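You operate a simulated robot arm through the tools that you are given. There is no shell and no other tool. Be economical: measure what you need, move in short steps, check, and stop when the job is done.

You run a simulated robot arm. Do the job below in one go: nothing can be reset, and whatever is moved stays where it is left.

Task
Stack the pack marked "pads" from the top of the long bench on top of the pack labelled "collars". Fetch the air vent and stand it on the rg side shelf. Take the pack labelled "gloves" from the top of the lid table and put it on top of the blue cooler pack. Put two of the wire ends from the motor end of the rig table on the rg side shelf. Any order will do. Set down upright: air vent, pack.

It is judged by the outcome, as a careful person would: the job done as asked, and still so three seconds after it is handed in. It fails if anything else is knocked over, pushed out of place, dropped, spilled or broken. A push-on lid holds only when it is set on centred and level and pressed home; a screw cap is set on level and turned clockwise until tight.

Robot
A 7-joint arm with a fingered hand on a trunk, on a base that drives. Base frame: it is fixed to the floor where the robot stands at the start and does not move with it; the origin is under the middle of the robot, x ahead of it, y to its left, z up. Units: m, rad, N and s.
With the tool pointing down near the work surface it reaches from about 0.36 to 0.7 m from the robot's upright axis, wherever it stands. Its first joint turns from -1.204 to 3.002 rad. Places, roughly: air vent [-1.75, -2, 1]; band pack, collar pack, pad pack [0.75, 0, 1]; cooler pack [-1.5, -2, 0.75]; glove pack, lid pack [-1.5, -2, 1]; side [0.7, -1.8, 0.6]; wire end (3x3x6 cm) [-2.2, -2, 0.9]. Payload 3.2 kg.
Tool frame: the origin (TCP) lies between the finger pads and is the grasp point; the fingertips stand 0.026 m ahead of it; z points along the fingers, y is the line along which they close. The gripper opens to 0.088 m. The gripper's body begins 0.03 m behind the TCP. The gripper is a hand of 5 fingers: y runs from the thumb to the fingers, the wrist lies at [-0.016, -0.108, -0.172] in the tool frame, and closing takes about 1.5 s.
Orientation is that of the tool frame in the base frame, as a unit quaternion [w, x, y, z]. With the fingers straight down and the wrist toward the robot, the tool's x, y and z point along [0, 1, 0], [1, 0, 0] and [0, 0, -1] of the base frame.

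Tools
- The arm moves only by the tool step_arm. Its argument "steps" is a list of rows, each a list of 6 numbers: the turn, a rotation vector about the tool's x, y, z in degrees, then the shift along the tool's x, y, z in m. In form: [[wx, wy, wz, dx, dy, dz], ...]. A call has 1 to 10 rows; each row is the pose to reach, as a shift and turn from the pose commanded when the call began, along the tool's axes at that moment. "gripper" is the closure in counts, from 0 (fully open) to 255 (shut), set as the call begins (left out, the last holds). A row lasts 0.2 s, in which the tool goes at most 0.05 m and 0.15 rad; a call with a longer step from one row to the next is refused whole, and so is a gripper value outside its range. Where a pose cannot be reached the arm comes as near as it can. A force on the tool above 40 N (or 10 N above the force at the start of the call, whichever is more), or a blocked arm, ends the call early, and 0.2 s more pass. The fingers move at their own pace (about 0.072 m/s each) and stop on an object; they squeeze with about 29 N. The grip force told is the motor's: it shows also when the fingers shut on nothing. Time passes only in rows, and 0.2 s behind the last, so rows that repeat a pose let the fingers close. It gives the time, the measured TCP pose, the force on the tool (base axes), the opening and the grip force at its end, in the units of the frame above (readings bear some noise), with the torque about the TCP (base axes, N m) and any sound that the robot's microphone picked up.
- Cameras (640 x 400 px; columns grow to the right, rows downward): "scene" is now at [0.1393, 0.0093, 1.4416]; the picture's right is [0.08, -1.00, -0.00], its down [-0.58, -0.05, -0.81] and it looks along [0.81, 0.07, -0.58] (base axes); focal length 272 px, centre (320, 200). "wrist" rides on the gripper at [0.067, -0.097, -0.117] in the tool frame; the picture's right is [-0.71, 0.33, -0.62], its down [-0.65, -0.65, 0.39] and it looks along [-0.28, 0.68, 0.68] (tool axes); focal length 234 px, centre (320, 200). There is no depth. A picture from a camera that has moved, and an enlarged one, comes with that camera's place and axes in the base frame and with its lens.
- camera(camera): a new picture of that camera. No time passes.
- raise_lower(by): slides the trunk up (or, below 0, down) by that many m; the arm and the scene camera ride with it, the base frame stays. It gives what a move gives, with no picture.
- roll_base(legs): drives the robot by 1 to 6 legs, each [ahead, left, turn to the left] in m, m and rad, along the robot's own axes; the way and the turn of a leg run together, so that a leg with both is an arc; at most 1.5 m and 3.142 rad a leg. The arm and the cameras ride along, it lands a little off, and it stops where it bumps. It gives what a move gives.
- set_fingers(index, middle, ring, little, thumb_bend, thumb_turn): sets how far each is bent, from 0 (flat) to 100 (curled in); at 30 the hand is open as for a grip, at 70 the pads meet at the TCP. One left out holds its place. A second passes; each finger stops where it meets its share of the squeeze, and holds until it gets a number again. A gripper value or a shape takes the hand back. It gives what a move gives, with no picture; readings hold the bend of each and the force on index, middle, ring, little, thumb and palm. thumb_turn goes from beside the hand (0) to across from the fingers (100), as for a grip.
- set_grasp(shape): the hand has 5 fingers and takes this shape, open, in about a second: jaw (thumb against the fingers, like two jaws); tri (thumb and two fingers); tip (a fingertip pinch); poke (one finger out to press); point (the index stretched); flat (the hand flat); cup (the hand cupped); fist (a fist). The gripper value then closes the fingers along that shape, each until it touches; the sizes above hold for jaw. It gives what a move gives, with no picture.
- turn_head(pan, tilt): turns the head with the scene camera to pan (to the left, within 1.501 rad either way) and tilt (down, from -0.506 to 1.204), counted from straight ahead of the robot. It gives what a move gives.
- close_up(camera, box): a new picture of the part [left, top, right, bottom] of that camera's present view, enlarged. No time passes.
- finish_job(): hands the job in; it is judged then, once.

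Go step by step. Nothing tells you exact positions but the pictures and the camera data: compare them with the known pose of the tool, close in by small moves and look again before you grip or let go. The budget is 165 turns and 112 pictures, counting those below and the enlarged ones. Unless the task says otherwise, let go and move clear before handing in, and close with one line.

The tools are called after "Call:" as a command line: name --pt "numbers of a row" for each row, then --argument value for the rest, lists and objects as JSON in quotes. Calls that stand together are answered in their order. step_arm: Moves the arm, as the interface text tells. Its arguments: {"type":"object","properties":{"steps":{"type":"array"},"gripper":{"type":"number"}},"required":["steps"]} The other tools are called the same way: raise_lower (by) slides the trunk up or down; set_grasp (shape) gives the hand a shape; set_fingers (index, middle, ring, little, thumb_bend, thumb_turn) moves the fingers one by one; roll_base (legs) drives the base; turn_head (pan, tilt) turns the head that bears the scene camera; camera (camera) takes a picture; close_up (camera, box) takes an enlarged picture of a part of a camera's view; finish_job () hands the job in.

At the start:

```text
time_s: 0.0
tcp_pos: [0.4352, -0.0525, 1.2272]
tool_rot: [0.001, 0.706, 0.708, -0.001]
ft_force: [-0.4, 0.3, -0.5]
moment: [-0.02, 0.03, 0.02]
width: 0.0881
grip_force: 0.0
shape: jaw
bend: [30.0, 30.0, 30.0, 30.0, 30.0, 97.0]
finger forces: [0.0, 0.1, 0.1, 0.0, 0.1, 0.0]
trunk travel left (down, up): [-0.75, 0.09]
robot x, y, heading: [-0.0013, 0.0022, 0.003]
head pan, tilt: [0.084, 0.62]
```

scene: 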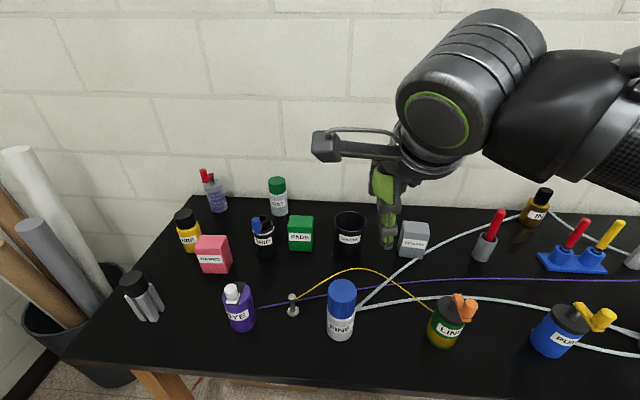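
wrist: 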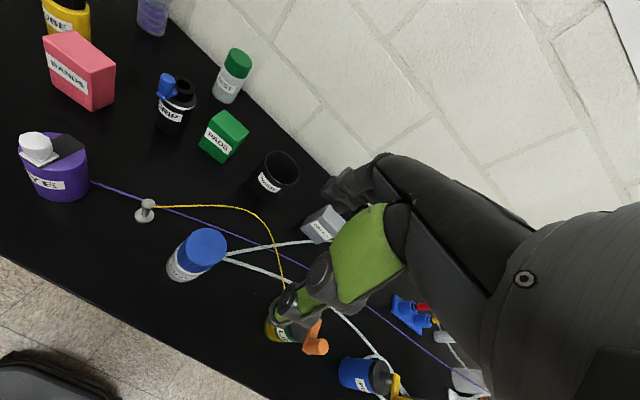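

I see the green "pads" pack near (0.70, 0.11, 0.92) and the grey "collars" pack near (0.70, -0.20, 0.92). I'll look closer at both before moving.

Call:
close_up --camera "scene" --box '[240, 160, 460, 297]'

Call:
close_up --camera "wrist" --box '[140, 60, 380, 260]'

```text
2.91 times, centred on (350, 228) of scene
camera zoom: at [0.1393, 0.0093, 1.4416], right [0.08, -1.0, 0.0], down [-0.58, -0.05, -0.81], along [0.81, 0.07, -0.58], focal length 790 px, centre (233, 117)
```

zoom: 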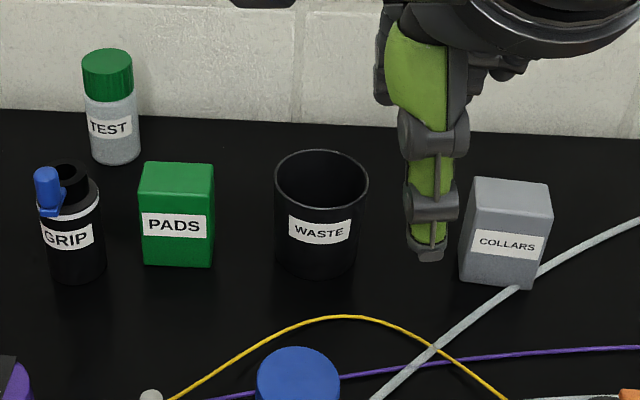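

```text
2.00 times, centred on (260, 160) of wrist
camera zoom: at [0.3374, 0.013, 1.3445], right [0.33, -0.71, 0.62], down [-0.65, -0.65, -0.39], along [0.68, -0.28, -0.68], focal length 468 px, centre (440, 280)
```

zoom: 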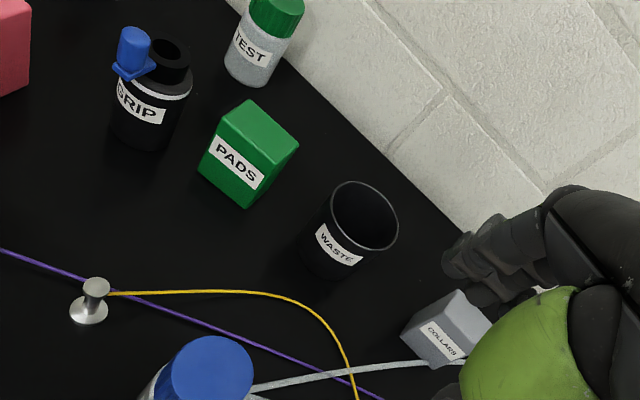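

The pads pack is about 7 cm wide in y, 4.7 cm deep in x, with its top near z 0.957. Its centre is about (0.708, 0.112), and the collars centre is about (0.707, -0.202). I'll move the base slightly closer to stay within reach.

Call:
roll_base --legs '[[0.07, 0, 0]]'

```text
time_s: 1.0
tcp_pos: [0.5035, -0.053, 1.2273]
tool_rot: [0.0, 0.707, 0.707, 0.0]
ft_force: [0.2, 0.3, 0.2]
moment: [0.01, 0.03, 0.0]
width: 0.0878
grip_force: 0.0
shape: jaw
bend: [30.0, 30.0, 30.0, 30.0, 30.0, 97.0]
finger forces: [0.0, 0.0, 0.1, 0.0, 0.0, 0.1]
trunk travel left (down, up): [-0.75, 0.09]
robot x, y, heading: [0.0656, -0.0008, 0.001]
head pan, tilt: [0.084, 0.62]
```

The base moved 0.067 m ahead. Next I'll bring the hand over the pads pack at z ≈ 1.06 and check.

Call:
step_arm --pt "0 0 0 0.028 0.034 0" --pt "0 0 0 0.056 0.068 0" --pt "0 0 0 0.083 0.102 0" --pt "0 0 0 0.11 0.137 0" --pt "0 0 0 0.138 0.171 0" --pt "0 0 0 0.165 0.205 0" --pt "0 0 0 0.165 0.205 0.045" --pt "0 0 0 0.165 0.205 0.09" --pt "0 0 0 0.165 0.205 0.13" --pt "0 0 0 0.165 0.205 0.165" --gripper 0

Call:
camera --camera "scene"

Call:
camera --camera "wrist"

```text
time_s: 3.2
tcp_pos: [0.7073, 0.1106, 1.0583]
tool_rot: [-0.001, 0.707, 0.707, -0.001]
ft_force: [-0.3, 0.1, -0.2]
moment: [-0.03, -0.03, -0.01]
width: 0.0879
grip_force: 0.0
shape: jaw
bend: [30.0, 30.0, 30.0, 30.0, 30.0, 97.0]
finger forces: [0.0, 0.0, 0.1, 0.1, 0.0, 0.0]
out of reach, approached as far as the arm can: row 6, 7
trunk travel left (down, up): [-0.75, 0.09]
robot x, y, heading: [0.0715, 0.0014, -0.001]
head pan, tilt: [0.084, 0.62]
```

```text
107 pictures are left
camera scene: at [0.2084, 0.0101, 1.4415], right [0.08, -1.0, 0.0], down [-0.58, -0.05, -0.81], along [0.81, 0.07, -0.58], focal length 272 px, centre (320, 200)
```

scene: 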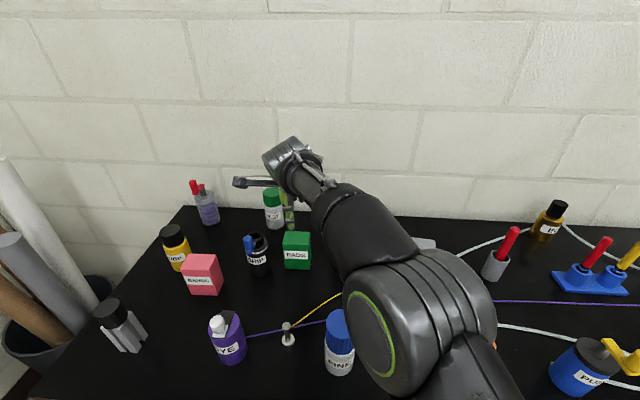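

```text
106 pictures are left
camera wrist: at [0.6109, 0.1768, 1.177], right [0.33, -0.71, 0.62], down [-0.65, -0.65, -0.39], along [0.68, -0.28, -0.68], focal length 234 px, centre (320, 200)
```

wrist: 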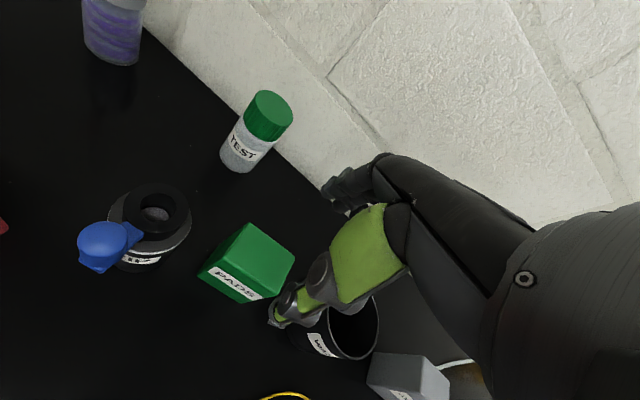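

The hand is above the pack, with the thumb on the near side and the fingers on the far side. I'll refine the pack's position with close-ups.

Call:
close_up --camera "wrist" --box '[180, 200, 340, 320]'

Call:
close_up --camera "scene" --box '[230, 180, 358, 276]'

```text
3.33 times, centred on (260, 260) of wrist
camera zoom: at [0.6109, 0.1768, 1.177], right [0.33, -0.71, 0.62], down [-0.65, -0.65, -0.39], along [0.68, -0.28, -0.68], focal length 781 px, centre (520, 0)
```

zoom: 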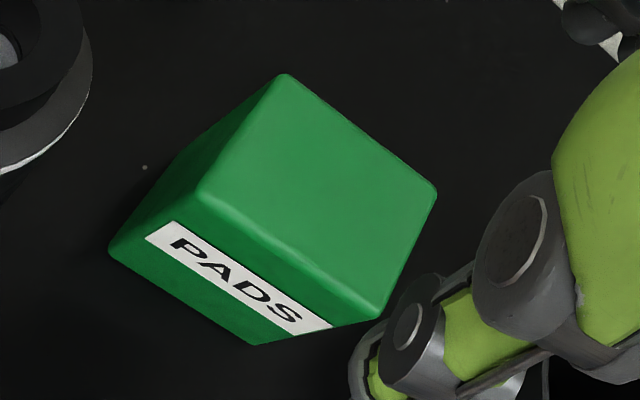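

```text
4.17 times, centred on (294, 228) of scene
camera zoom: at [0.2084, 0.0101, 1.4415], right [0.08, -1.0, 0.0], down [-0.58, -0.05, -0.81], along [0.81, 0.07, -0.58], focal length 1131 px, centre (428, 83)
```

zoom: 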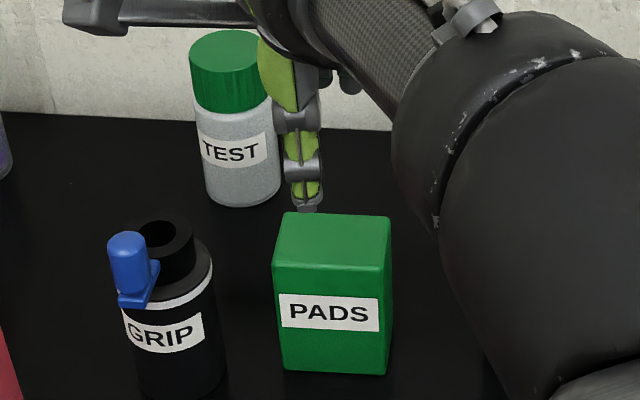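

The pack centre is about (0.714, 0.112), aligned with x and y. I'll lower the hand to z ≈ 0.937 and close.

Call:
step_arm --pt "0 0 0 0.002 0.006 0.03" --pt "0 0 0 0.002 0.006 0.06" --pt "0 0 0 0.002 0.006 0.09" --pt "0 0 0 0.002 0.006 0.11" --pt "0 0 0 0.002 0.006 0.121" --pt "0 0 0 0.002 0.006 0.121"

Call:
close_up --camera "scene" --box '[230, 180, 358, 276]'

```text
time_s: 4.6
tcp_pos: [0.7134, 0.1138, 0.9418]
tool_rot: [0.0, 0.707, 0.708, 0.001]
ft_force: [-0.5, 0.1, -0.4]
moment: [-0.02, 0.02, -0.01]
width: 0.0877
grip_force: 0.0
shape: jaw
bend: [30.0, 30.0, 30.0, 30.0, 30.0, 97.0]
finger forces: [0.1, 0.1, 0.0, 0.0, 0.0, 0.1]
trunk travel left (down, up): [-0.75, 0.09]
robot x, y, heading: [0.0683, -0.0004, 0.002]
head pan, tilt: [0.084, 0.62]
```

```text
4.17 times, centred on (294, 228) of scene
camera zoom: at [0.2068, 0.0092, 1.4416], right [0.08, -1.0, 0.0], down [-0.58, -0.05, -0.81], along [0.81, 0.07, -0.58], focal length 1131 px, centre (428, 83)
```

zoom: 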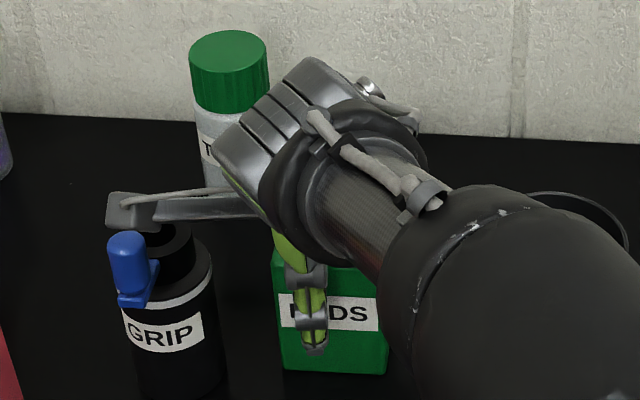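

The thumb is in front of the pack and the fingers are behind it. Closing now.

Call:
step_arm --pt "0 0 0 0 0 0" --pt "0 0 0 0 0 0" --pt "0 0 0 0 0 0" --pt "0 0 0 0 0 0" --pt "0 0 0 0 0 0" --pt "0 0 0 0 0 0" --pt "0 0 0 0 0 0" --pt "0 0 0 0 0 0" --gripper 255

```text
time_s: 6.4
tcp_pos: [0.7126, 0.1135, 0.9412]
tool_rot: [0.001, 0.707, 0.707, 0.001]
ft_force: [-1.5, 0.3, 0.2]
moment: [-0.03, 0.08, -0.01]
width: 0.0466
grip_force: 29.1
shape: jaw
bend: [43.0, 42.0, 73.0, 49.0, 36.0, 99.0]
finger forces: [14.3, 9.6, 3.4, 0.0, 28.0, 0.1]
trunk travel left (down, up): [-0.75, 0.09]
robot x, y, heading: [0.069, -0.0004, -0.001]
head pan, tilt: [0.084, 0.62]
```

Gripped at 4.7 cm. Lifting 0.14 m and checking.

Call:
step_arm --pt "0 0 0 0 0 -0.02" --pt "0 0 0 0 0 -0.05" --pt "0 0 0 0 0 -0.08" --pt "0 0 0 0 0 -0.11" --pt "0 0 0 0 0 -0.14" --pt "0 0 0 0 0 -0.14"

Call:
camera --camera "scene"

```text
time_s: 7.8
tcp_pos: [0.7127, 0.1104, 1.079]
tool_rot: [-0.003, 0.709, 0.705, 0.001]
ft_force: [-0.1, 0.6, -1.7]
moment: [0.02, -0.02, 0.0]
width: 0.0464
grip_force: 28.7
shape: jaw
bend: [43.0, 42.0, 73.0, 49.0, 36.0, 99.0]
finger forces: [14.0, 10.0, 3.6, 0.1, 27.4, 0.0]
trunk travel left (down, up): [-0.75, 0.09]
robot x, y, heading: [0.0667, -0.0011, -0.001]
head pan, tilt: [0.084, 0.62]
```

```text
102 pictures are left
camera scene: at [0.2074, 0.0094, 1.4416], right [0.08, -1.0, 0.0], down [-0.58, -0.05, -0.81], along [0.81, 0.07, -0.58], focal length 272 px, centre (320, 200)
```

scene: 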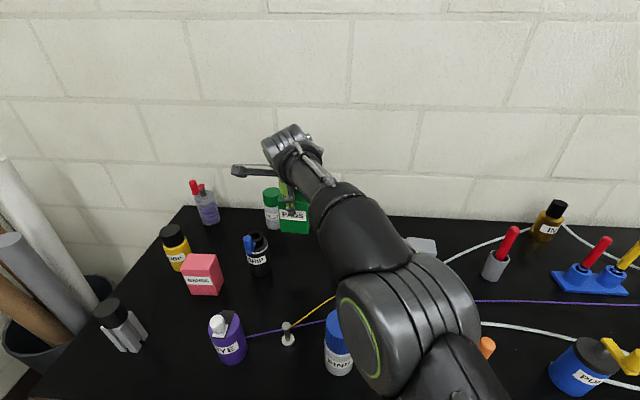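

The pack is held and lifted. Moving sideways toward the collars pack.

Call:
step_arm --pt "0 0 0 -0.03 0 0" --pt "0 0 0 -0.07 0 0" --pt "0 0 0 -0.11 0 0" --pt "0 0 0 -0.15 0 0" --pt "0 0 0 -0.19 0 0" --pt "0 0 0 -0.23 0 0" --pt "0 0 0 -0.27 0 0" --pt "0 0 0 -0.3 0 0" --pt "0 0 0 -0.31 0 0" --pt "0 0 0 -0.31 0 0"

Call:
camera --camera "scene"

Call:
camera --camera "wrist"

```text
time_s: 10.0
tcp_pos: [0.7149, -0.1958, 1.0807]
tool_rot: [0.0, 0.707, 0.707, 0.0]
ft_force: [-0.1, -0.6, -0.9]
moment: [0.0, -0.01, 0.02]
width: 0.0462
grip_force: 28.9
shape: jaw
bend: [43.0, 42.0, 73.0, 49.0, 36.0, 99.0]
finger forces: [13.8, 9.9, 3.4, 0.0, 27.2, 0.1]
trunk travel left (down, up): [-0.75, 0.09]
robot x, y, heading: [0.0682, -0.0015, -0.006]
head pan, tilt: [0.084, 0.62]
```

```text
101 pictures are left
camera scene: at [0.2071, 0.0092, 1.4416], right [0.08, -1.0, 0.0], down [-0.58, -0.05, -0.81], along [0.81, 0.07, -0.58], focal length 272 px, centre (320, 200)
```

scene: 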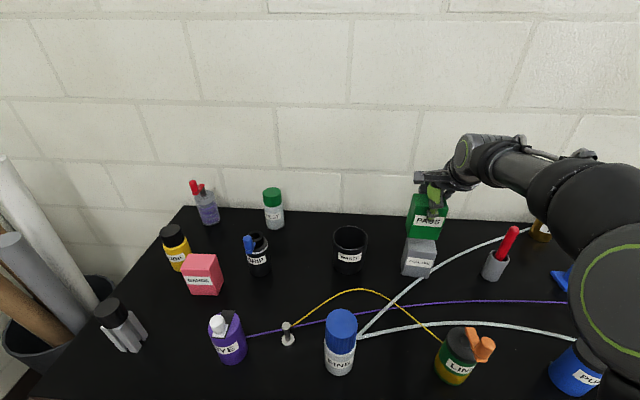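

```text
100 pictures are left
camera wrist: at [0.6161, -0.1296, 1.1988], right [0.33, -0.71, 0.62], down [-0.65, -0.65, -0.39], along [0.68, -0.28, -0.68], focal length 234 px, centre (320, 200)
```

wrist: 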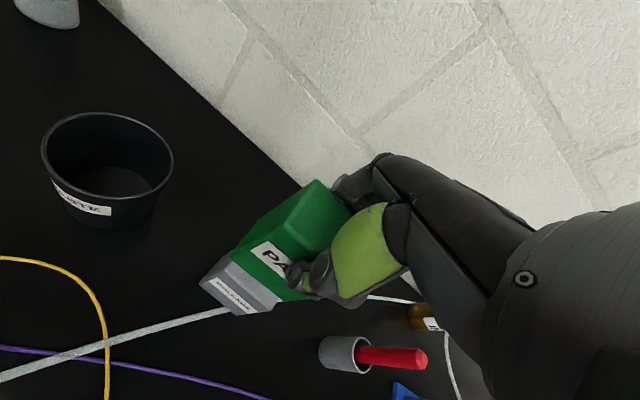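

Call:
close_up --camera "scene" --box '[376, 180, 472, 290]'

Call:
close_up --camera "wrist" --box '[190, 160, 370, 325]'

```text
3.64 times, centred on (424, 235) of scene
camera zoom: at [0.2071, 0.0092, 1.4416], right [0.08, -1.0, 0.0], down [-0.58, -0.05, -0.81], along [0.81, 0.07, -0.58], focal length 987 px, centre (-58, 73)
```

zoom: 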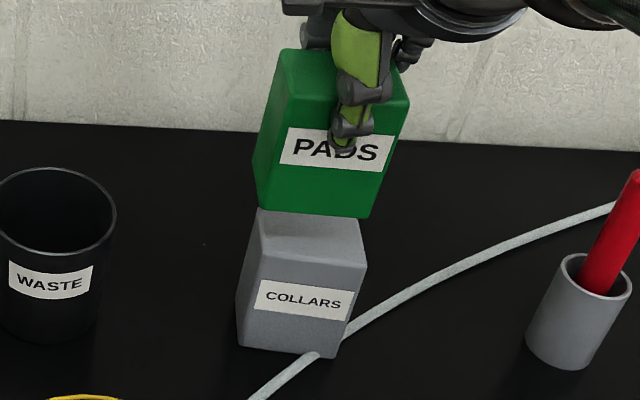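

```text
2.42 times, centred on (280, 242) of wrist
camera zoom: at [0.6161, -0.1296, 1.1988], right [0.33, -0.71, 0.62], down [-0.65, -0.65, -0.39], along [0.68, -0.28, -0.68], focal length 568 px, centre (417, 97)
```

zoom: 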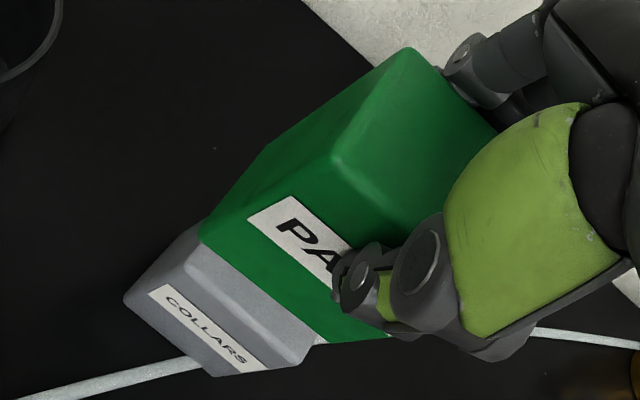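

Both views agree that the held pack needs about +0.008 m in x and -0.011 m in y to sit over the collars pack. The yaw matches. I'll shift it, lower it partway and check.

Call:
step_arm --pt "0 0 0 -0.011 0.008 0" --pt "0 0 0 -0.011 0.008 0.015" --pt "0 0 0 -0.011 0.008 0.03" --pt "0 0 0 -0.011 0.008 0.04" --pt "0 0 0 -0.011 0.008 0.04"

Call:
close_up --camera "scene" --box '[376, 180, 472, 290]'

Call:
close_up --camera "wrist" --box '[190, 160, 370, 325]'

```text
time_s: 11.2
tcp_pos: [0.7211, -0.208, 1.0415]
tool_rot: [0.0, 0.707, 0.707, 0.0]
ft_force: [0.1, -0.1, 2.0]
moment: [0.01, 0.02, -0.01]
width: 0.0462
grip_force: 29.1
shape: jaw
bend: [43.0, 42.0, 73.0, 49.0, 36.0, 99.0]
finger forces: [14.6, 9.9, 3.6, 0.1, 27.4, 0.1]
trunk travel left (down, up): [-0.75, 0.09]
robot x, y, heading: [0.0647, -0.0001, -0.003]
head pan, tilt: [0.084, 0.62]
```

```text
3.64 times, centred on (424, 235) of scene
camera zoom: at [0.2065, 0.0093, 1.4417], right [0.08, -1.0, 0.0], down [-0.58, -0.05, -0.81], along [0.81, 0.07, -0.58], focal length 987 px, centre (-58, 73)
```

zoom: 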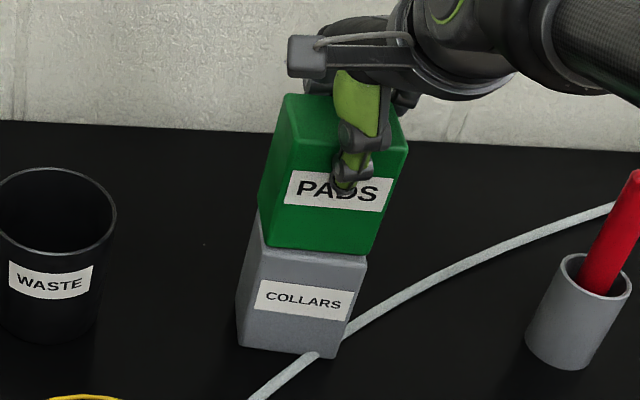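

```text
2.42 times, centred on (280, 242) of wrist
camera zoom: at [0.6228, -0.1413, 1.1587], right [0.33, -0.71, 0.62], down [-0.65, -0.65, -0.39], along [0.68, -0.28, -0.68], focal length 568 px, centre (417, 97)
```

zoom: 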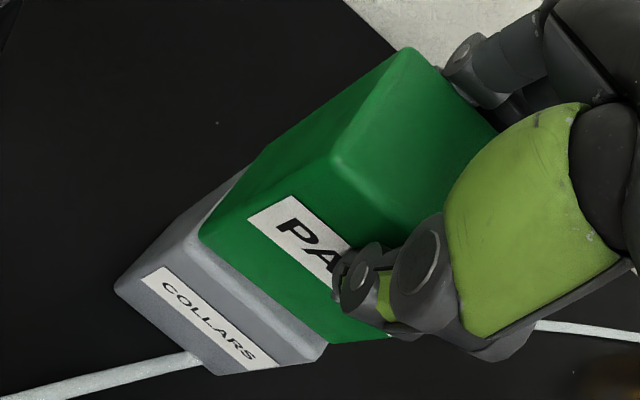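

Alignment looks right within a few millimetres, with a gap of about 1 cm. Lowering in small steps until contact.

Call:
step_arm --pt "0 0 0 -0.002 0 0.004" --pt "0 0 0 -0.002 0 0.007" --pt "0 0 0 -0.002 0 0.009" --pt "0 0 0 -0.002 0 0.01" --pt "0 0 0 -0.002 0 0.01"

Call:
close_up --camera "scene" --box '[376, 180, 472, 290]'

```text
time_s: 12.4
tcp_pos: [0.7192, -0.2077, 1.0407]
tool_rot: [0.006, 0.707, 0.707, 0.005]
ft_force: [3.5, 0.7, 31.2]
moment: [0.01, 0.38, 0.03]
width: 0.048
grip_force: 28.6
shape: jaw
bend: [42.0, 42.0, 73.0, 49.0, 36.0, 99.0]
finger forces: [19.9, 11.1, 4.5, 0.1, 31.9, 0.0]
trunk travel left (down, up): [-0.75, 0.09]
robot x, y, heading: [0.07, -0.0022, -0.004]
head pan, tilt: [0.084, 0.62]
```

```text
3.64 times, centred on (424, 235) of scene
camera zoom: at [0.2003, 0.0118, 1.4424], right [0.08, -1.0, 0.0], down [-0.58, -0.05, -0.82], along [0.81, 0.07, -0.58], focal length 987 px, centre (-58, 73)
```

zoom: 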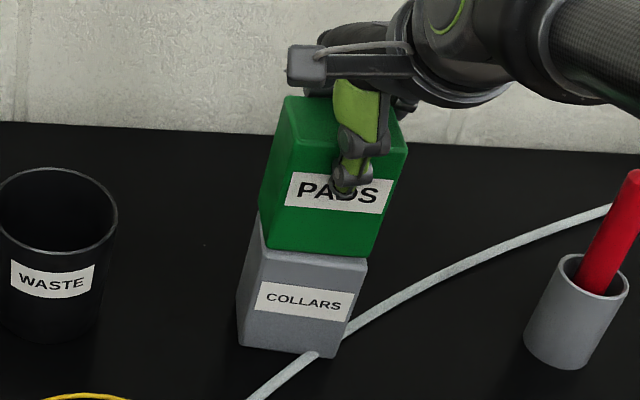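

The packs are in contact and I'm pressing at 31 N. The pack sits about 5 mm too far right and back, so I'll lift slightly, nudge it, and set it down again lightly.

Call:
step_arm --pt "0 0 0 0 0 -0.01" --pt "0 0 0 0 0 -0.018" --pt "0 0 0 0.005 -0.004 -0.02" --pt "0 0 0 0.005 -0.004 -0.02" --pt "0 0 0 0.005 -0.004 -0.013" --pt "0 0 0 0.005 -0.004 -0.009" --pt "0 0 0 0.005 -0.004 -0.009"

Call:
close_up --camera "scene" --box '[376, 180, 472, 290]'

```text
time_s: 14.0
tcp_pos: [0.7172, -0.2047, 1.0413]
tool_rot: [0.001, 0.707, 0.707, 0.001]
ft_force: [-0.3, -0.8, 3.9]
moment: [0.0, 0.08, 0.01]
width: 0.0465
grip_force: 29.4
shape: jaw
bend: [43.0, 42.0, 73.0, 49.0, 36.0, 99.0]
finger forces: [14.6, 10.2, 3.5, 0.0, 27.9, 0.0]
trunk travel left (down, up): [-0.75, 0.09]
robot x, y, heading: [0.0665, 0.0009, -0.002]
head pan, tilt: [0.084, 0.62]
```

```text
3.64 times, centred on (424, 235) of scene
camera zoom: at [0.2062, 0.0093, 1.4418], right [0.08, -1.0, 0.0], down [-0.58, -0.05, -0.81], along [0.81, 0.07, -0.58], focal length 987 px, centre (-58, 73)
```

zoom: 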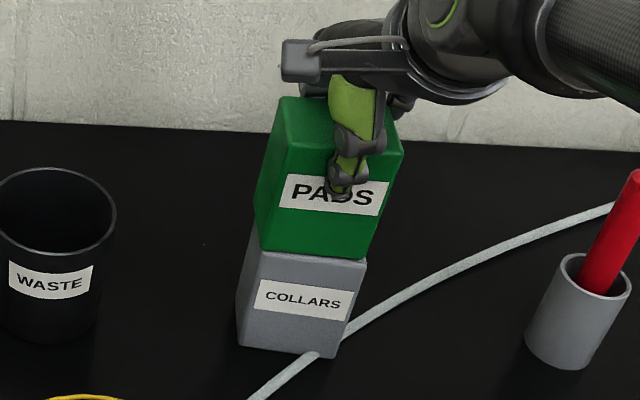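

The stack is well centred with light contact. Releasing, then lifting clear.

Call:
step_arm --pt "0 0 0 0 0 0" --pt "0 0 0 0 0 0" --pt "0 0 0 0 0 0" --pt "0 0 0 0 0 0" --pt "0 0 0 0 0 0" --pt "0 0 0 0 0 -0.03" --pt "0 0 0 0 0 -0.07" --pt "0 0 0 0 0 -0.11" --pt "0 0 0 0 0 -0.15" --pt "0 0 0 0 0 -0.19" --gripper 0

Call:
camera --camera "scene"

```text
time_s: 16.2
tcp_pos: [0.7189, -0.2047, 1.2281]
tool_rot: [-0.002, 0.707, 0.707, 0.0]
ft_force: [-0.2, -0.5, 0.0]
moment: [-0.03, 0.01, 0.0]
width: 0.0878
grip_force: 0.0
shape: jaw
bend: [30.0, 30.0, 30.0, 30.0, 30.0, 97.0]
finger forces: [0.0, 0.0, 0.0, 0.0, 0.0, 0.1]
trunk travel left (down, up): [-0.75, 0.09]
robot x, y, heading: [0.0714, 0.0046, 0.004]
head pan, tilt: [0.084, 0.62]
```

```text
93 pictures are left
camera scene: at [0.2078, 0.0092, 1.4415], right [0.08, -1.0, 0.0], down [-0.58, -0.05, -0.81], along [0.81, 0.07, -0.58], focal length 272 px, centre (320, 200)
```

scene: 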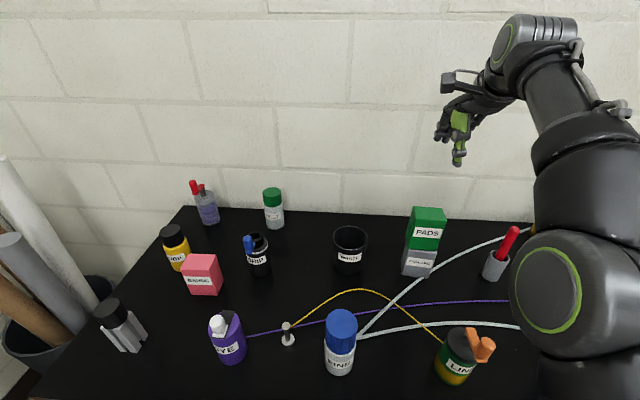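

The pads pack is stacked. I'll retract the arm, back away from the bench, and look around to find the other places.

Call:
step_arm --pt "0 0 0 0.02 -0.04 0" --pt "0 0 0 0.04 -0.085 0" --pt "0 0 0 0.06 -0.13 0" --pt "0 0 0 0.08 -0.17 0" --pt "0 0 0 0.1 -0.21 0" --pt "0 0 0 0.12 -0.245 0" --pt "0 0 0 0.13 -0.26 0" --pt "0 0 0 0.13 -0.26 0"

Call:
roll_base --legs '[[-0.45, 0, 0]]'

Call:
turn_head --pan -1.2 --tilt 0.35

Call:
camera --camera "scene"

```text
time_s: 18.0
tcp_pos: [0.625, -0.1596, 1.2291]
tool_rot: [0.0, 0.707, 0.708, 0.0]
ft_force: [-0.2, 0.4, -0.5]
moment: [-0.01, 0.03, 0.02]
width: 0.0879
grip_force: 0.0
shape: jaw
bend: [30.0, 30.0, 30.0, 30.0, 30.0, 97.0]
finger forces: [0.1, 0.1, 0.0, 0.1, 0.0, 0.1]
out of reach, approached as far as the arm can: row 3, 4, 5, 6, 7, 8
trunk travel left (down, up): [-0.75, 0.09]
robot x, y, heading: [0.067, -0.0019, -0.003]
head pan, tilt: [0.084, 0.62]
```

```text
time_s: 20.7
tcp_pos: [0.1772, -0.1618, 1.2281]
tool_rot: [0.001, 0.709, 0.705, 0.001]
ft_force: [-0.4, -0.5, -0.1]
moment: [0.02, -0.02, 0.02]
width: 0.0877
grip_force: 0.1
shape: jaw
bend: [30.0, 30.0, 30.0, 30.0, 30.0, 97.0]
finger forces: [0.0, 0.1, 0.0, 0.0, 0.0, 0.1]
trunk travel left (down, up): [-0.75, 0.09]
robot x, y, heading: [-0.3812, 0.0002, -0.001]
head pan, tilt: [0.084, 0.62]
```

```text
time_s: 22.2
tcp_pos: [0.1764, -0.1611, 1.2281]
tool_rot: [0.0, 0.709, 0.705, 0.001]
ft_force: [0.5, -0.1, -0.2]
moment: [0.02, 0.01, 0.02]
width: 0.0876
grip_force: 0.1
shape: jaw
bend: [30.0, 30.0, 30.0, 30.0, 30.0, 97.0]
finger forces: [0.1, 0.0, 0.1, 0.1, 0.0, 0.0]
trunk travel left (down, up): [-0.75, 0.09]
robot x, y, heading: [-0.3807, 0.0062, -0.006]
head pan, tilt: [-1.201, 0.351]
```

```text
92 pictures are left
camera scene: at [-0.2939, -0.0838, 1.4661], right [-0.93, -0.36, 0.0], down [-0.12, 0.32, -0.94], along [0.33, -0.88, -0.34], focal length 272 px, centre (320, 200)
```

scene: 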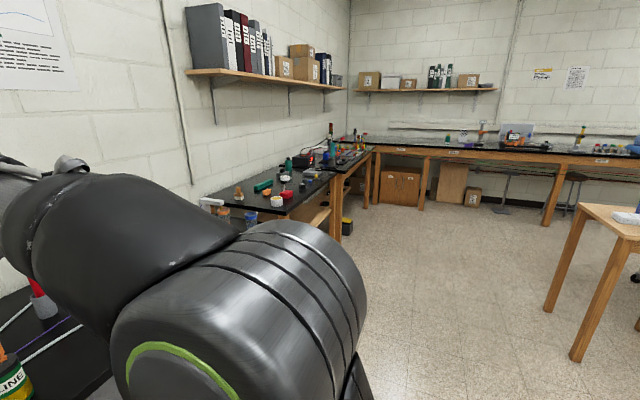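

The room is large. I'll turn the robot right to see the side shelf and the tables near (-1.5…-2.2, -2).

Call:
roll_base --legs '[[0, 0, -1.571]]'

Call:
turn_head --pan 0.6 --tilt 0.45

Call:
camera --camera "scene"

Call:
turn_head --pan -0.75 --tilt 0.4

Call:
camera --camera "scene"

```text
time_s: 26.4
tcp_pos: [-0.5326, -0.5552, 1.229]
tool_rot: [0.0, 1.0, 0.004, 0.001]
ft_force: [-0.2, -0.3, 0.8]
moment: [0.0, 0.01, 0.01]
width: 0.0879
grip_force: 0.0
shape: jaw
bend: [30.0, 30.0, 30.0, 30.0, 30.0, 97.0]
finger forces: [0.1, 0.0, 0.0, 0.0, 0.0, 0.0]
trunk travel left (down, up): [-0.75, 0.09]
robot x, y, heading: [-0.3788, -0.0023, -1.566]
head pan, tilt: [-1.201, 0.351]
```

```text
time_s: 28.1
tcp_pos: [-0.5328, -0.5572, 1.2285]
tool_rot: [0.0, 1.0, 0.005, 0.0]
ft_force: [-0.7, -0.1, -0.7]
moment: [0.02, -0.03, 0.01]
width: 0.0878
grip_force: 0.1
shape: jaw
bend: [30.0, 30.0, 30.0, 30.0, 30.0, 97.0]
finger forces: [0.0, 0.1, 0.1, 0.0, 0.0, 0.1]
trunk travel left (down, up): [-0.75, 0.09]
robot x, y, heading: [-0.3766, 0.0011, -1.564]
head pan, tilt: [0.6, 0.45]
```

```text
91 pictures are left
camera scene: at [-0.3242, -0.1218, 1.457], right [-0.82, -0.57, 0.0], down [-0.25, 0.36, -0.9], along [0.52, -0.74, -0.44], focal length 272 px, centre (320, 200)
```

scene: 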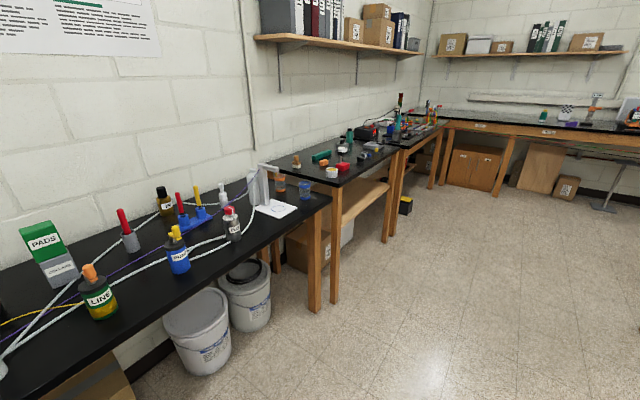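

```text
time_s: 29.6
tcp_pos: [-0.5323, -0.556, 1.2289]
tool_rot: [0.0, 1.0, 0.005, 0.0]
ft_force: [0.0, 0.1, -0.3]
moment: [-0.02, 0.0, 0.01]
width: 0.0879
grip_force: 0.0
shape: jaw
bend: [30.0, 30.0, 30.0, 30.0, 30.0, 97.0]
finger forces: [0.0, 0.0, 0.0, 0.1, 0.0, 0.1]
trunk travel left (down, up): [-0.75, 0.09]
robot x, y, heading: [-0.3766, -0.0044, -1.557]
head pan, tilt: [-0.75, 0.4]
```

```text
90 pictures are left
camera scene: at [-0.4392, -0.1148, 1.4616], right [-0.74, 0.67, 0.0], down [0.26, 0.29, -0.92], along [-0.62, -0.68, -0.39], focal length 272 px, centre (320, 200)
```

scene: 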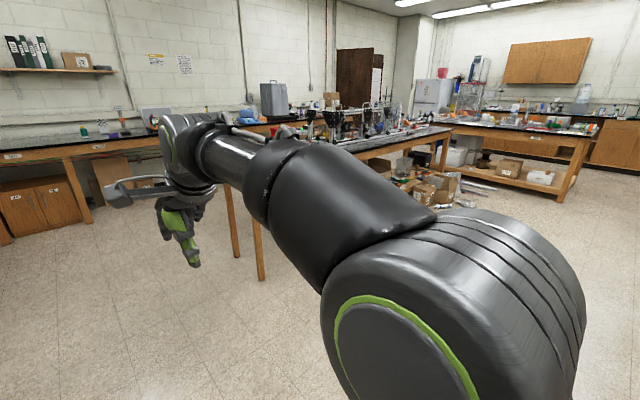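

The table with a lower shelf at the right end of the bench row may be the rg side shelf. I'll zoom in on it and on the tables.

Call:
close_up --camera "scene" --box '[200, 70, 460, 200]'

Call:
turn_head --pan 0.5 --tilt 0.4

Call:
close_up --camera "scene" --box '[220, 110, 460, 290]'

```text
2.46 times, centred on (330, 135) of scene
camera zoom: at [-0.4392, -0.1148, 1.4616], right [-0.74, 0.67, 0.0], down [0.26, 0.29, -0.92], along [-0.62, -0.68, -0.39], focal length 668 px, centre (295, 360)
```

zoom: 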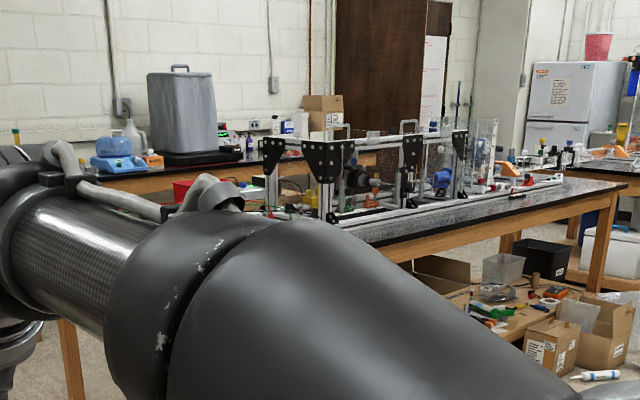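

```text
time_s: 31.1
tcp_pos: [-0.5323, -0.5573, 1.229]
tool_rot: [0.001, 1.0, 0.005, 0.0]
ft_force: [-0.8, -0.9, 0.6]
moment: [0.0, -0.03, 0.02]
width: 0.0878
grip_force: 0.1
shape: jaw
bend: [30.0, 30.0, 30.0, 30.0, 30.0, 97.0]
finger forces: [0.1, 0.1, 0.0, 0.1, 0.0, 0.1]
trunk travel left (down, up): [-0.75, 0.09]
robot x, y, heading: [-0.3778, 0.003, -1.56]
head pan, tilt: [0.499, 0.4]
```

```text
2.22 times, centred on (340, 200) of scene
camera zoom: at [-0.3317, -0.1273, 1.4616], right [-0.87, -0.49, 0.0], down [-0.19, 0.34, -0.92], along [0.45, -0.8, -0.39], focal length 603 px, centre (276, 200)
```

zoom: 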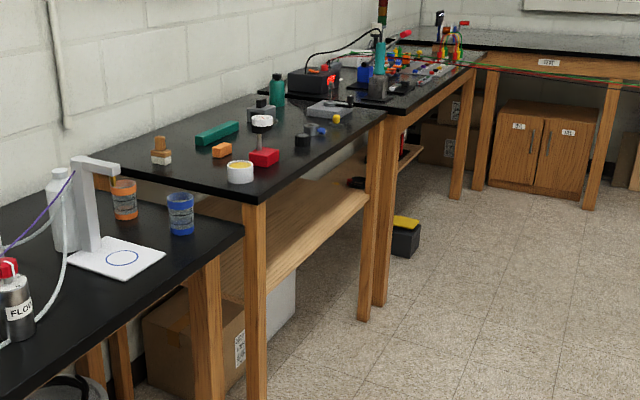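

The wooden under-shelf near (0.4–0.8, -1.7, 0.6) looks like the side shelf. The tables start around x = -1.3, y = -1.85, so I'll drive over in front of them.

Call:
roll_base --legs '[[0.3, -1.2, 0], [0.45, 0, 0]]'

Call:
turn_head --pan 0.2 --tilt 0.55

Call:
camera --camera "scene"

```text
time_s: 39.6
tcp_pos: [-1.7155, -1.3148, 1.2294]
tool_rot: [0.0, 1.0, 0.009, 0.0]
ft_force: [0.0, -0.5, -0.4]
moment: [0.01, -0.01, 0.03]
width: 0.0882
grip_force: 0.1
shape: jaw
bend: [30.0, 30.0, 30.0, 30.0, 30.0, 97.0]
finger forces: [0.1, 0.0, 0.0, 0.1, 0.0, 0.0]
trunk travel left (down, up): [-0.75, 0.09]
robot x, y, heading: [-1.5635, -0.7559, -1.559]
head pan, tilt: [0.499, 0.4]
```

```text
time_s: 40.4
tcp_pos: [-1.7172, -1.3155, 1.2291]
tool_rot: [0.0, 1.0, 0.008, 0.001]
ft_force: [-0.2, 0.9, 0.0]
moment: [-0.01, 0.0, 0.02]
width: 0.0881
grip_force: 0.0
shape: jaw
bend: [30.0, 30.0, 30.0, 30.0, 30.0, 97.0]
finger forces: [0.1, 0.1, 0.0, 0.1, 0.0, 0.0]
trunk travel left (down, up): [-0.75, 0.09]
robot x, y, heading: [-1.5615, -0.7559, -1.556]
head pan, tilt: [0.201, 0.55]
```

```text
87 pictures are left
camera scene: at [-1.5443, -0.8916, 1.448], right [-0.98, -0.22, 0.0], down [-0.11, 0.51, -0.85], along [0.18, -0.83, -0.52], focal length 272 px, centre (320, 200)
```

scene: 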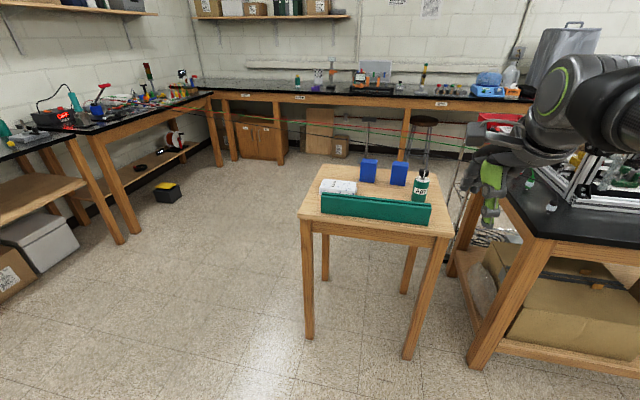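

Call:
close_up --camera "scene" --box '[290, 130, 470, 250]'

Call:
turn_head --pan -0.45 --tilt 0.5

Call:
camera --camera "scene"

Call:
camera --camera "wrist"

```text
3.33 times, centred on (380, 190) of scene
camera zoom: at [-1.5443, -0.8916, 1.448], right [-0.98, -0.22, 0.0], down [-0.11, 0.51, -0.85], along [0.18, -0.83, -0.52], focal length 905 px, centre (120, 233)
```

zoom: 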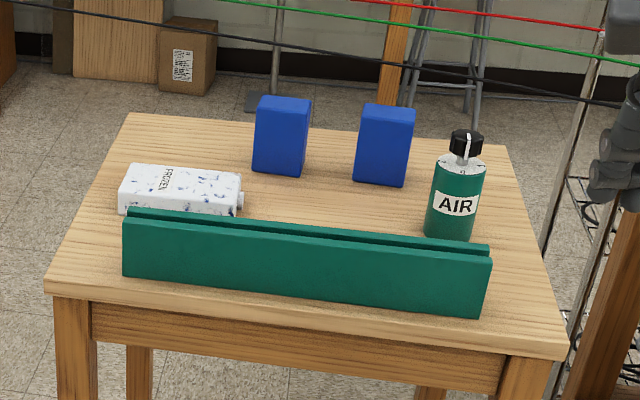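

```text
time_s: 41.4
tcp_pos: [-1.7165, -1.3156, 1.2294]
tool_rot: [0.001, 1.0, 0.009, 0.0]
ft_force: [-0.5, 0.3, 0.0]
moment: [-0.01, -0.02, -0.02]
width: 0.0877
grip_force: 0.0
shape: jaw
bend: [30.0, 30.0, 30.0, 30.0, 30.0, 97.0]
finger forces: [0.0, 0.1, 0.0, 0.1, 0.2, 0.1]
trunk travel left (down, up): [-0.75, 0.09]
robot x, y, heading: [-1.5654, -0.7509, -1.553]
head pan, tilt: [-0.45, 0.499]
```

```text
85 pictures are left
camera scene: at [-1.6019, -0.8866, 1.4525], right [-0.91, 0.42, 0.0], down [0.2, 0.43, -0.88], along [-0.37, -0.8, -0.48], focal length 272 px, centre (320, 200)
```

scene: 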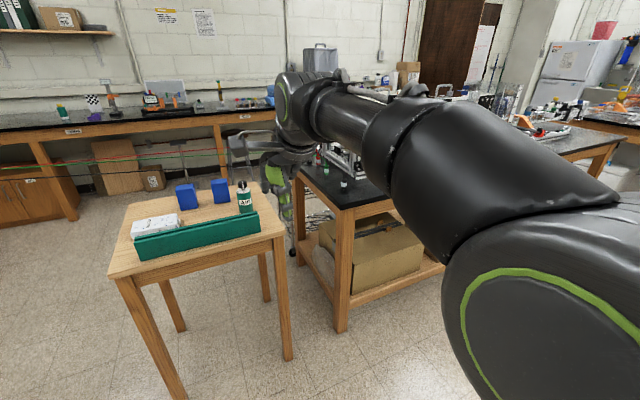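

```text
84 pictures are left
camera wrist: at [-1.6518, -1.2169, 1.3462], right [-0.7, -0.34, 0.62], down [-0.66, 0.64, -0.39], along [-0.27, -0.68, -0.68], focal length 234 px, centre (320, 200)
```

wrist: 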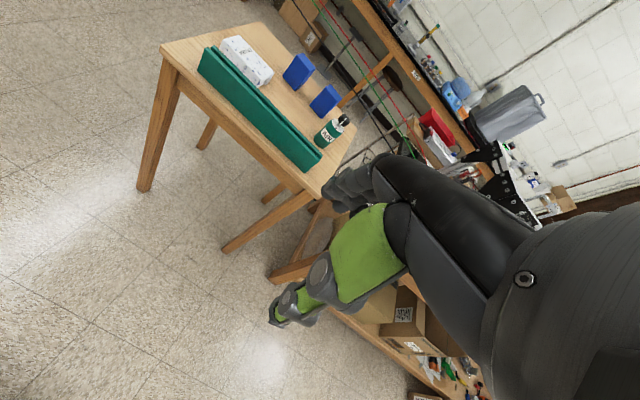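

On the small table I see the white "FROZEN" cooler pack, a green rail, two blue packs whose labels face away, and the AIR bottle. I'll go round to the east side to read the blue packs' labels.

Call:
roll_base --legs '[[0, 0.85, 0], [1.5, 0, 0], [0, 0, -1.9]]'

Call:
turn_head --pan 0.4 --tilt 0.6

Call:
camera --camera "scene"

```text
time_s: 57.5
tcp_pos: [-1.1625, -1.9271, 1.2292]
tool_rot: [0.0, -0.597, 0.802, 0.0]
ft_force: [0.2, 1.3, 1.1]
moment: [0.0, -0.03, -0.02]
width: 0.0878
grip_force: 0.0
shape: jaw
bend: [30.0, 30.0, 30.0, 30.0, 30.0, 97.0]
finger forces: [0.0, 0.0, 0.1, 0.0, 0.1, 0.0]
trunk travel left (down, up): [-0.75, 0.09]
robot x, y, heading: [-0.6767, -2.2437, 2.85]
head pan, tilt: [-0.45, 0.499]
```

```text
time_s: 58.7
tcp_pos: [-1.1632, -1.9279, 1.2286]
tool_rot: [0.0, -0.597, 0.802, 0.0]
ft_force: [1.1, -0.1, -0.1]
moment: [0.0, 0.0, -0.02]
width: 0.0877
grip_force: 0.0
shape: jaw
bend: [30.0, 30.0, 30.0, 30.0, 30.0, 97.0]
finger forces: [0.0, 0.0, 0.0, 0.1, 0.0, 0.1]
trunk travel left (down, up): [-0.75, 0.09]
robot x, y, heading: [-0.6733, -2.2394, 2.844]
head pan, tilt: [0.4, 0.6]
```

```text
83 pictures are left
camera scene: at [-0.809, -2.2326, 1.4434], right [-0.11, 0.99, 0.0], down [0.56, 0.06, -0.83], along [-0.82, -0.09, -0.56], focal length 272 px, centre (320, 200)
```

scene: 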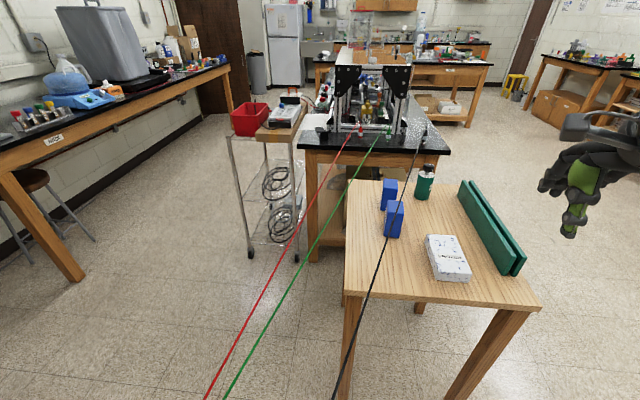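

I can see the packs and also three wires running from the rig table past here at about z 1.03. I'll zoom in to read labels and examine the wire ends without moving.

Call:
close_up --camera "scene" --box '[340, 150, 500, 270]'

Call:
close_up --camera "scene" --box '[300, 50, 460, 170]'

Call:
turn_head --pan 0.4 --tilt 1.2

Call:
camera --camera "scene"

```text
3.33 times, centred on (420, 210) of scene
camera zoom: at [-0.809, -2.2326, 1.4434], right [-0.11, 0.99, 0.0], down [0.56, 0.06, -0.83], along [-0.82, -0.09, -0.56], focal length 905 px, centre (-13, 167)
```

zoom: 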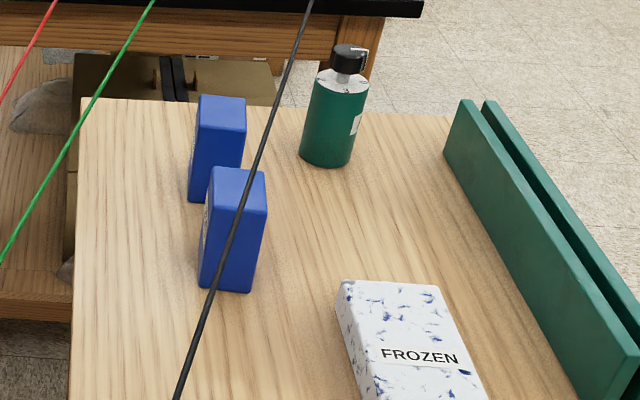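

```text
3.33 times, centred on (380, 110) of scene
camera zoom: at [-0.809, -2.2326, 1.4434], right [-0.11, 0.99, 0.0], down [0.56, 0.06, -0.83], along [-0.82, -0.09, -0.56], focal length 905 px, centre (120, 500)
```

zoom: 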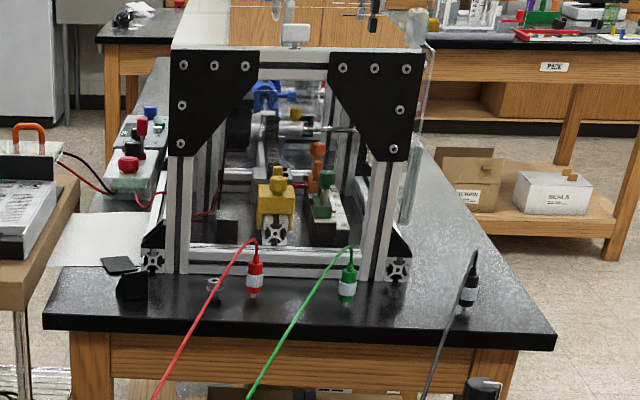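

```text
time_s: 59.7
tcp_pos: [-1.1625, -1.9268, 1.2285]
tool_rot: [0.0, -0.597, 0.802, 0.001]
ft_force: [0.5, -0.2, -0.4]
moment: [-0.03, 0.05, 0.0]
width: 0.0879
grip_force: 0.1
shape: jaw
bend: [30.0, 30.0, 30.0, 30.0, 30.0, 97.0]
finger forces: [0.1, 0.0, 0.0, 0.0, 0.0, 0.0]
trunk travel left (down, up): [-0.75, 0.09]
robot x, y, heading: [-0.6712, -2.2394, 2.846]
head pan, tilt: [0.4, 1.201]
```

```text
80 pictures are left
camera scene: at [-0.7768, -2.2292, 1.3988], right [-0.11, 0.99, 0.0], down [0.93, 0.1, -0.36], along [-0.36, -0.04, -0.93], focal length 272 px, centre (320, 200)
```

scene: 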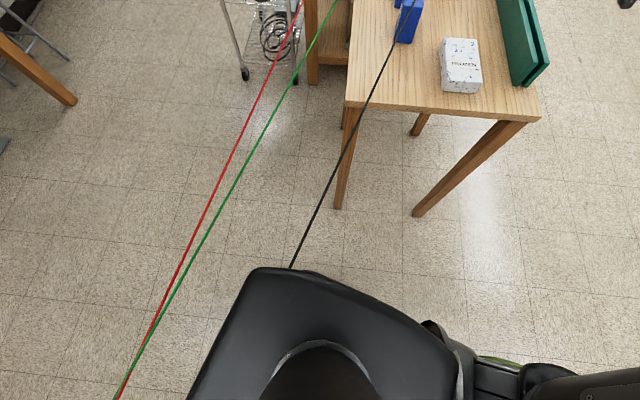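

The wires have plug-like ends (red, green, black) standing on the rig table, and the black wire runs very close to me. I'll take one tight look at the pack labels before carefully backing off north.

Call:
turn_head --pan 0.4 --tilt 0.6

Call:
close_up --camera "scene" --box '[376, 170, 416, 245]'

```text
time_s: 60.7
tcp_pos: [-1.1625, -1.9274, 1.2295]
tool_rot: [0.0, -0.597, 0.802, 0.001]
ft_force: [-0.3, 0.5, -1.0]
moment: [0.01, -0.01, -0.02]
width: 0.0879
grip_force: 0.1
shape: jaw
bend: [30.0, 30.0, 30.0, 30.0, 30.0, 97.0]
finger forces: [0.1, 0.1, 0.1, 0.0, 0.0, 0.0]
trunk travel left (down, up): [-0.75, 0.09]
robot x, y, heading: [-0.6753, -2.2377, 2.85]
head pan, tilt: [0.4, 0.6]
```

```text
5.33 times, centred on (396, 208) of scene
camera zoom: at [-0.8089, -2.2327, 1.4433], right [-0.11, 0.99, 0.0], down [0.56, 0.06, -0.82], along [-0.82, -0.09, -0.57], focal length 1448 px, centre (-85, 160)
```

zoom: 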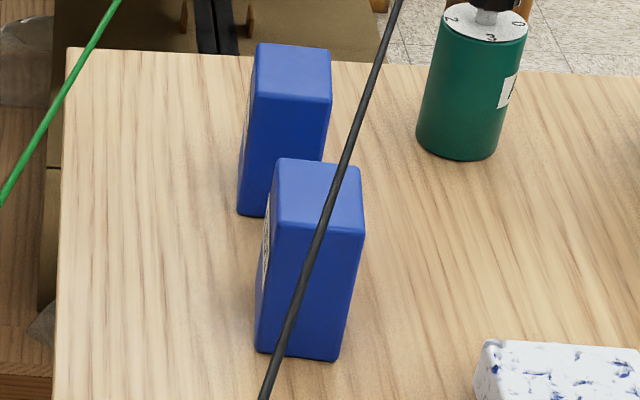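

The labels face south and aren't readable from here. The black wire hangs over the packs, so I'll do the wire ends first. Next I'll inspect the shelf, backing north and then turning east.

Call:
roll_base --legs '[[0.16, -0.527, 0], [0, 0, -2.85]]'

Call:
turn_head --pan 0.2 --tilt 0.45

Call:
camera --camera "scene"

```text
time_s: 70.7
tcp_pos: [-0.1179, -1.8426, 1.2293]
tool_rot: [-0.001, 0.712, 0.702, 0.0]
ft_force: [-0.8, -0.3, 0.2]
moment: [0.01, 0.02, -0.01]
width: 0.0879
grip_force: 0.1
shape: jaw
bend: [30.0, 30.0, 30.0, 30.0, 30.0, 97.0]
finger forces: [0.0, 0.0, 0.1, 0.1, 0.0, 0.1]
trunk travel left (down, up): [-0.75, 0.09]
robot x, y, heading: [-0.6739, -1.6781, -0.019]
head pan, tilt: [0.4, 0.6]
```

```text
time_s: 71.4
tcp_pos: [-0.1182, -1.8424, 1.2283]
tool_rot: [0.0, 0.711, 0.703, 0.0]
ft_force: [-0.7, -0.7, 0.4]
moment: [0.03, 0.02, -0.02]
width: 0.088
grip_force: 0.0
shape: jaw
bend: [30.0, 30.0, 30.0, 30.0, 30.0, 97.0]
finger forces: [0.0, 0.1, 0.0, 0.0, 0.1, 0.0]
trunk travel left (down, up): [-0.75, 0.09]
robot x, y, heading: [-0.6752, -1.6756, -0.013]
head pan, tilt: [0.201, 0.45]
```

```text
78 pictures are left
camera scene: at [-0.5309, -1.6576, 1.4569], right [0.19, -0.98, 0.0], down [-0.43, -0.08, -0.9], along [0.88, 0.17, -0.44], focal length 272 px, centre (320, 200)
```

scene: 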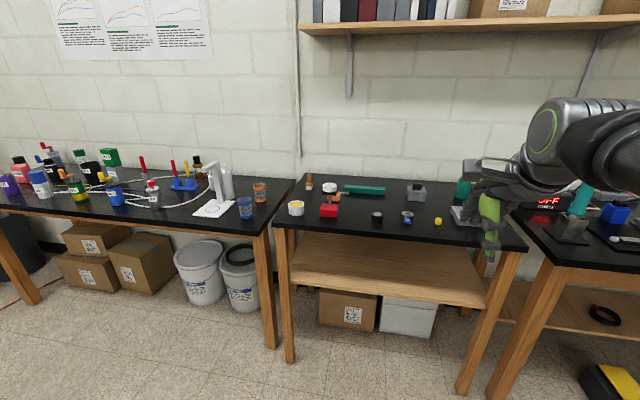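

This is the shelf: bench 2's lower board, x≈0.32–0.8, y≈-1.36 to -2.16, z≈0.6, nearly empty. Now I'll see where the wires go at this side.

Call:
turn_head --pan -0.55 --tilt 0.4

Call:
camera --camera "scene"

```text
time_s: 72.5
tcp_pos: [-0.1185, -1.8432, 1.2291]
tool_rot: [0.0, 0.712, 0.703, 0.0]
ft_force: [0.4, -0.2, 0.9]
moment: [-0.05, 0.02, 0.0]
width: 0.0879
grip_force: 0.2
shape: jaw
bend: [30.0, 30.0, 30.0, 30.0, 30.0, 97.0]
finger forces: [0.0, 0.1, 0.0, 0.1, 0.0, 0.0]
trunk travel left (down, up): [-0.75, 0.09]
robot x, y, heading: [-0.672, -1.677, -0.012]
head pan, tilt: [-0.55, 0.4]
```

```text
77 pictures are left
camera scene: at [-0.5428, -1.7242, 1.4616], right [-0.53, -0.85, 0.0], down [-0.33, 0.21, -0.92], along [0.78, -0.49, -0.39], focal length 272 px, centre (320, 200)
```

scene: 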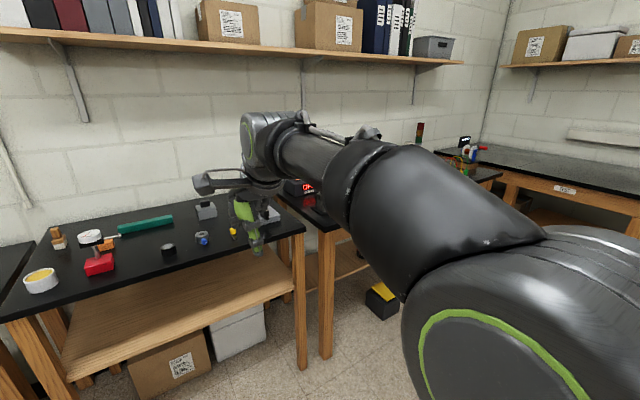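

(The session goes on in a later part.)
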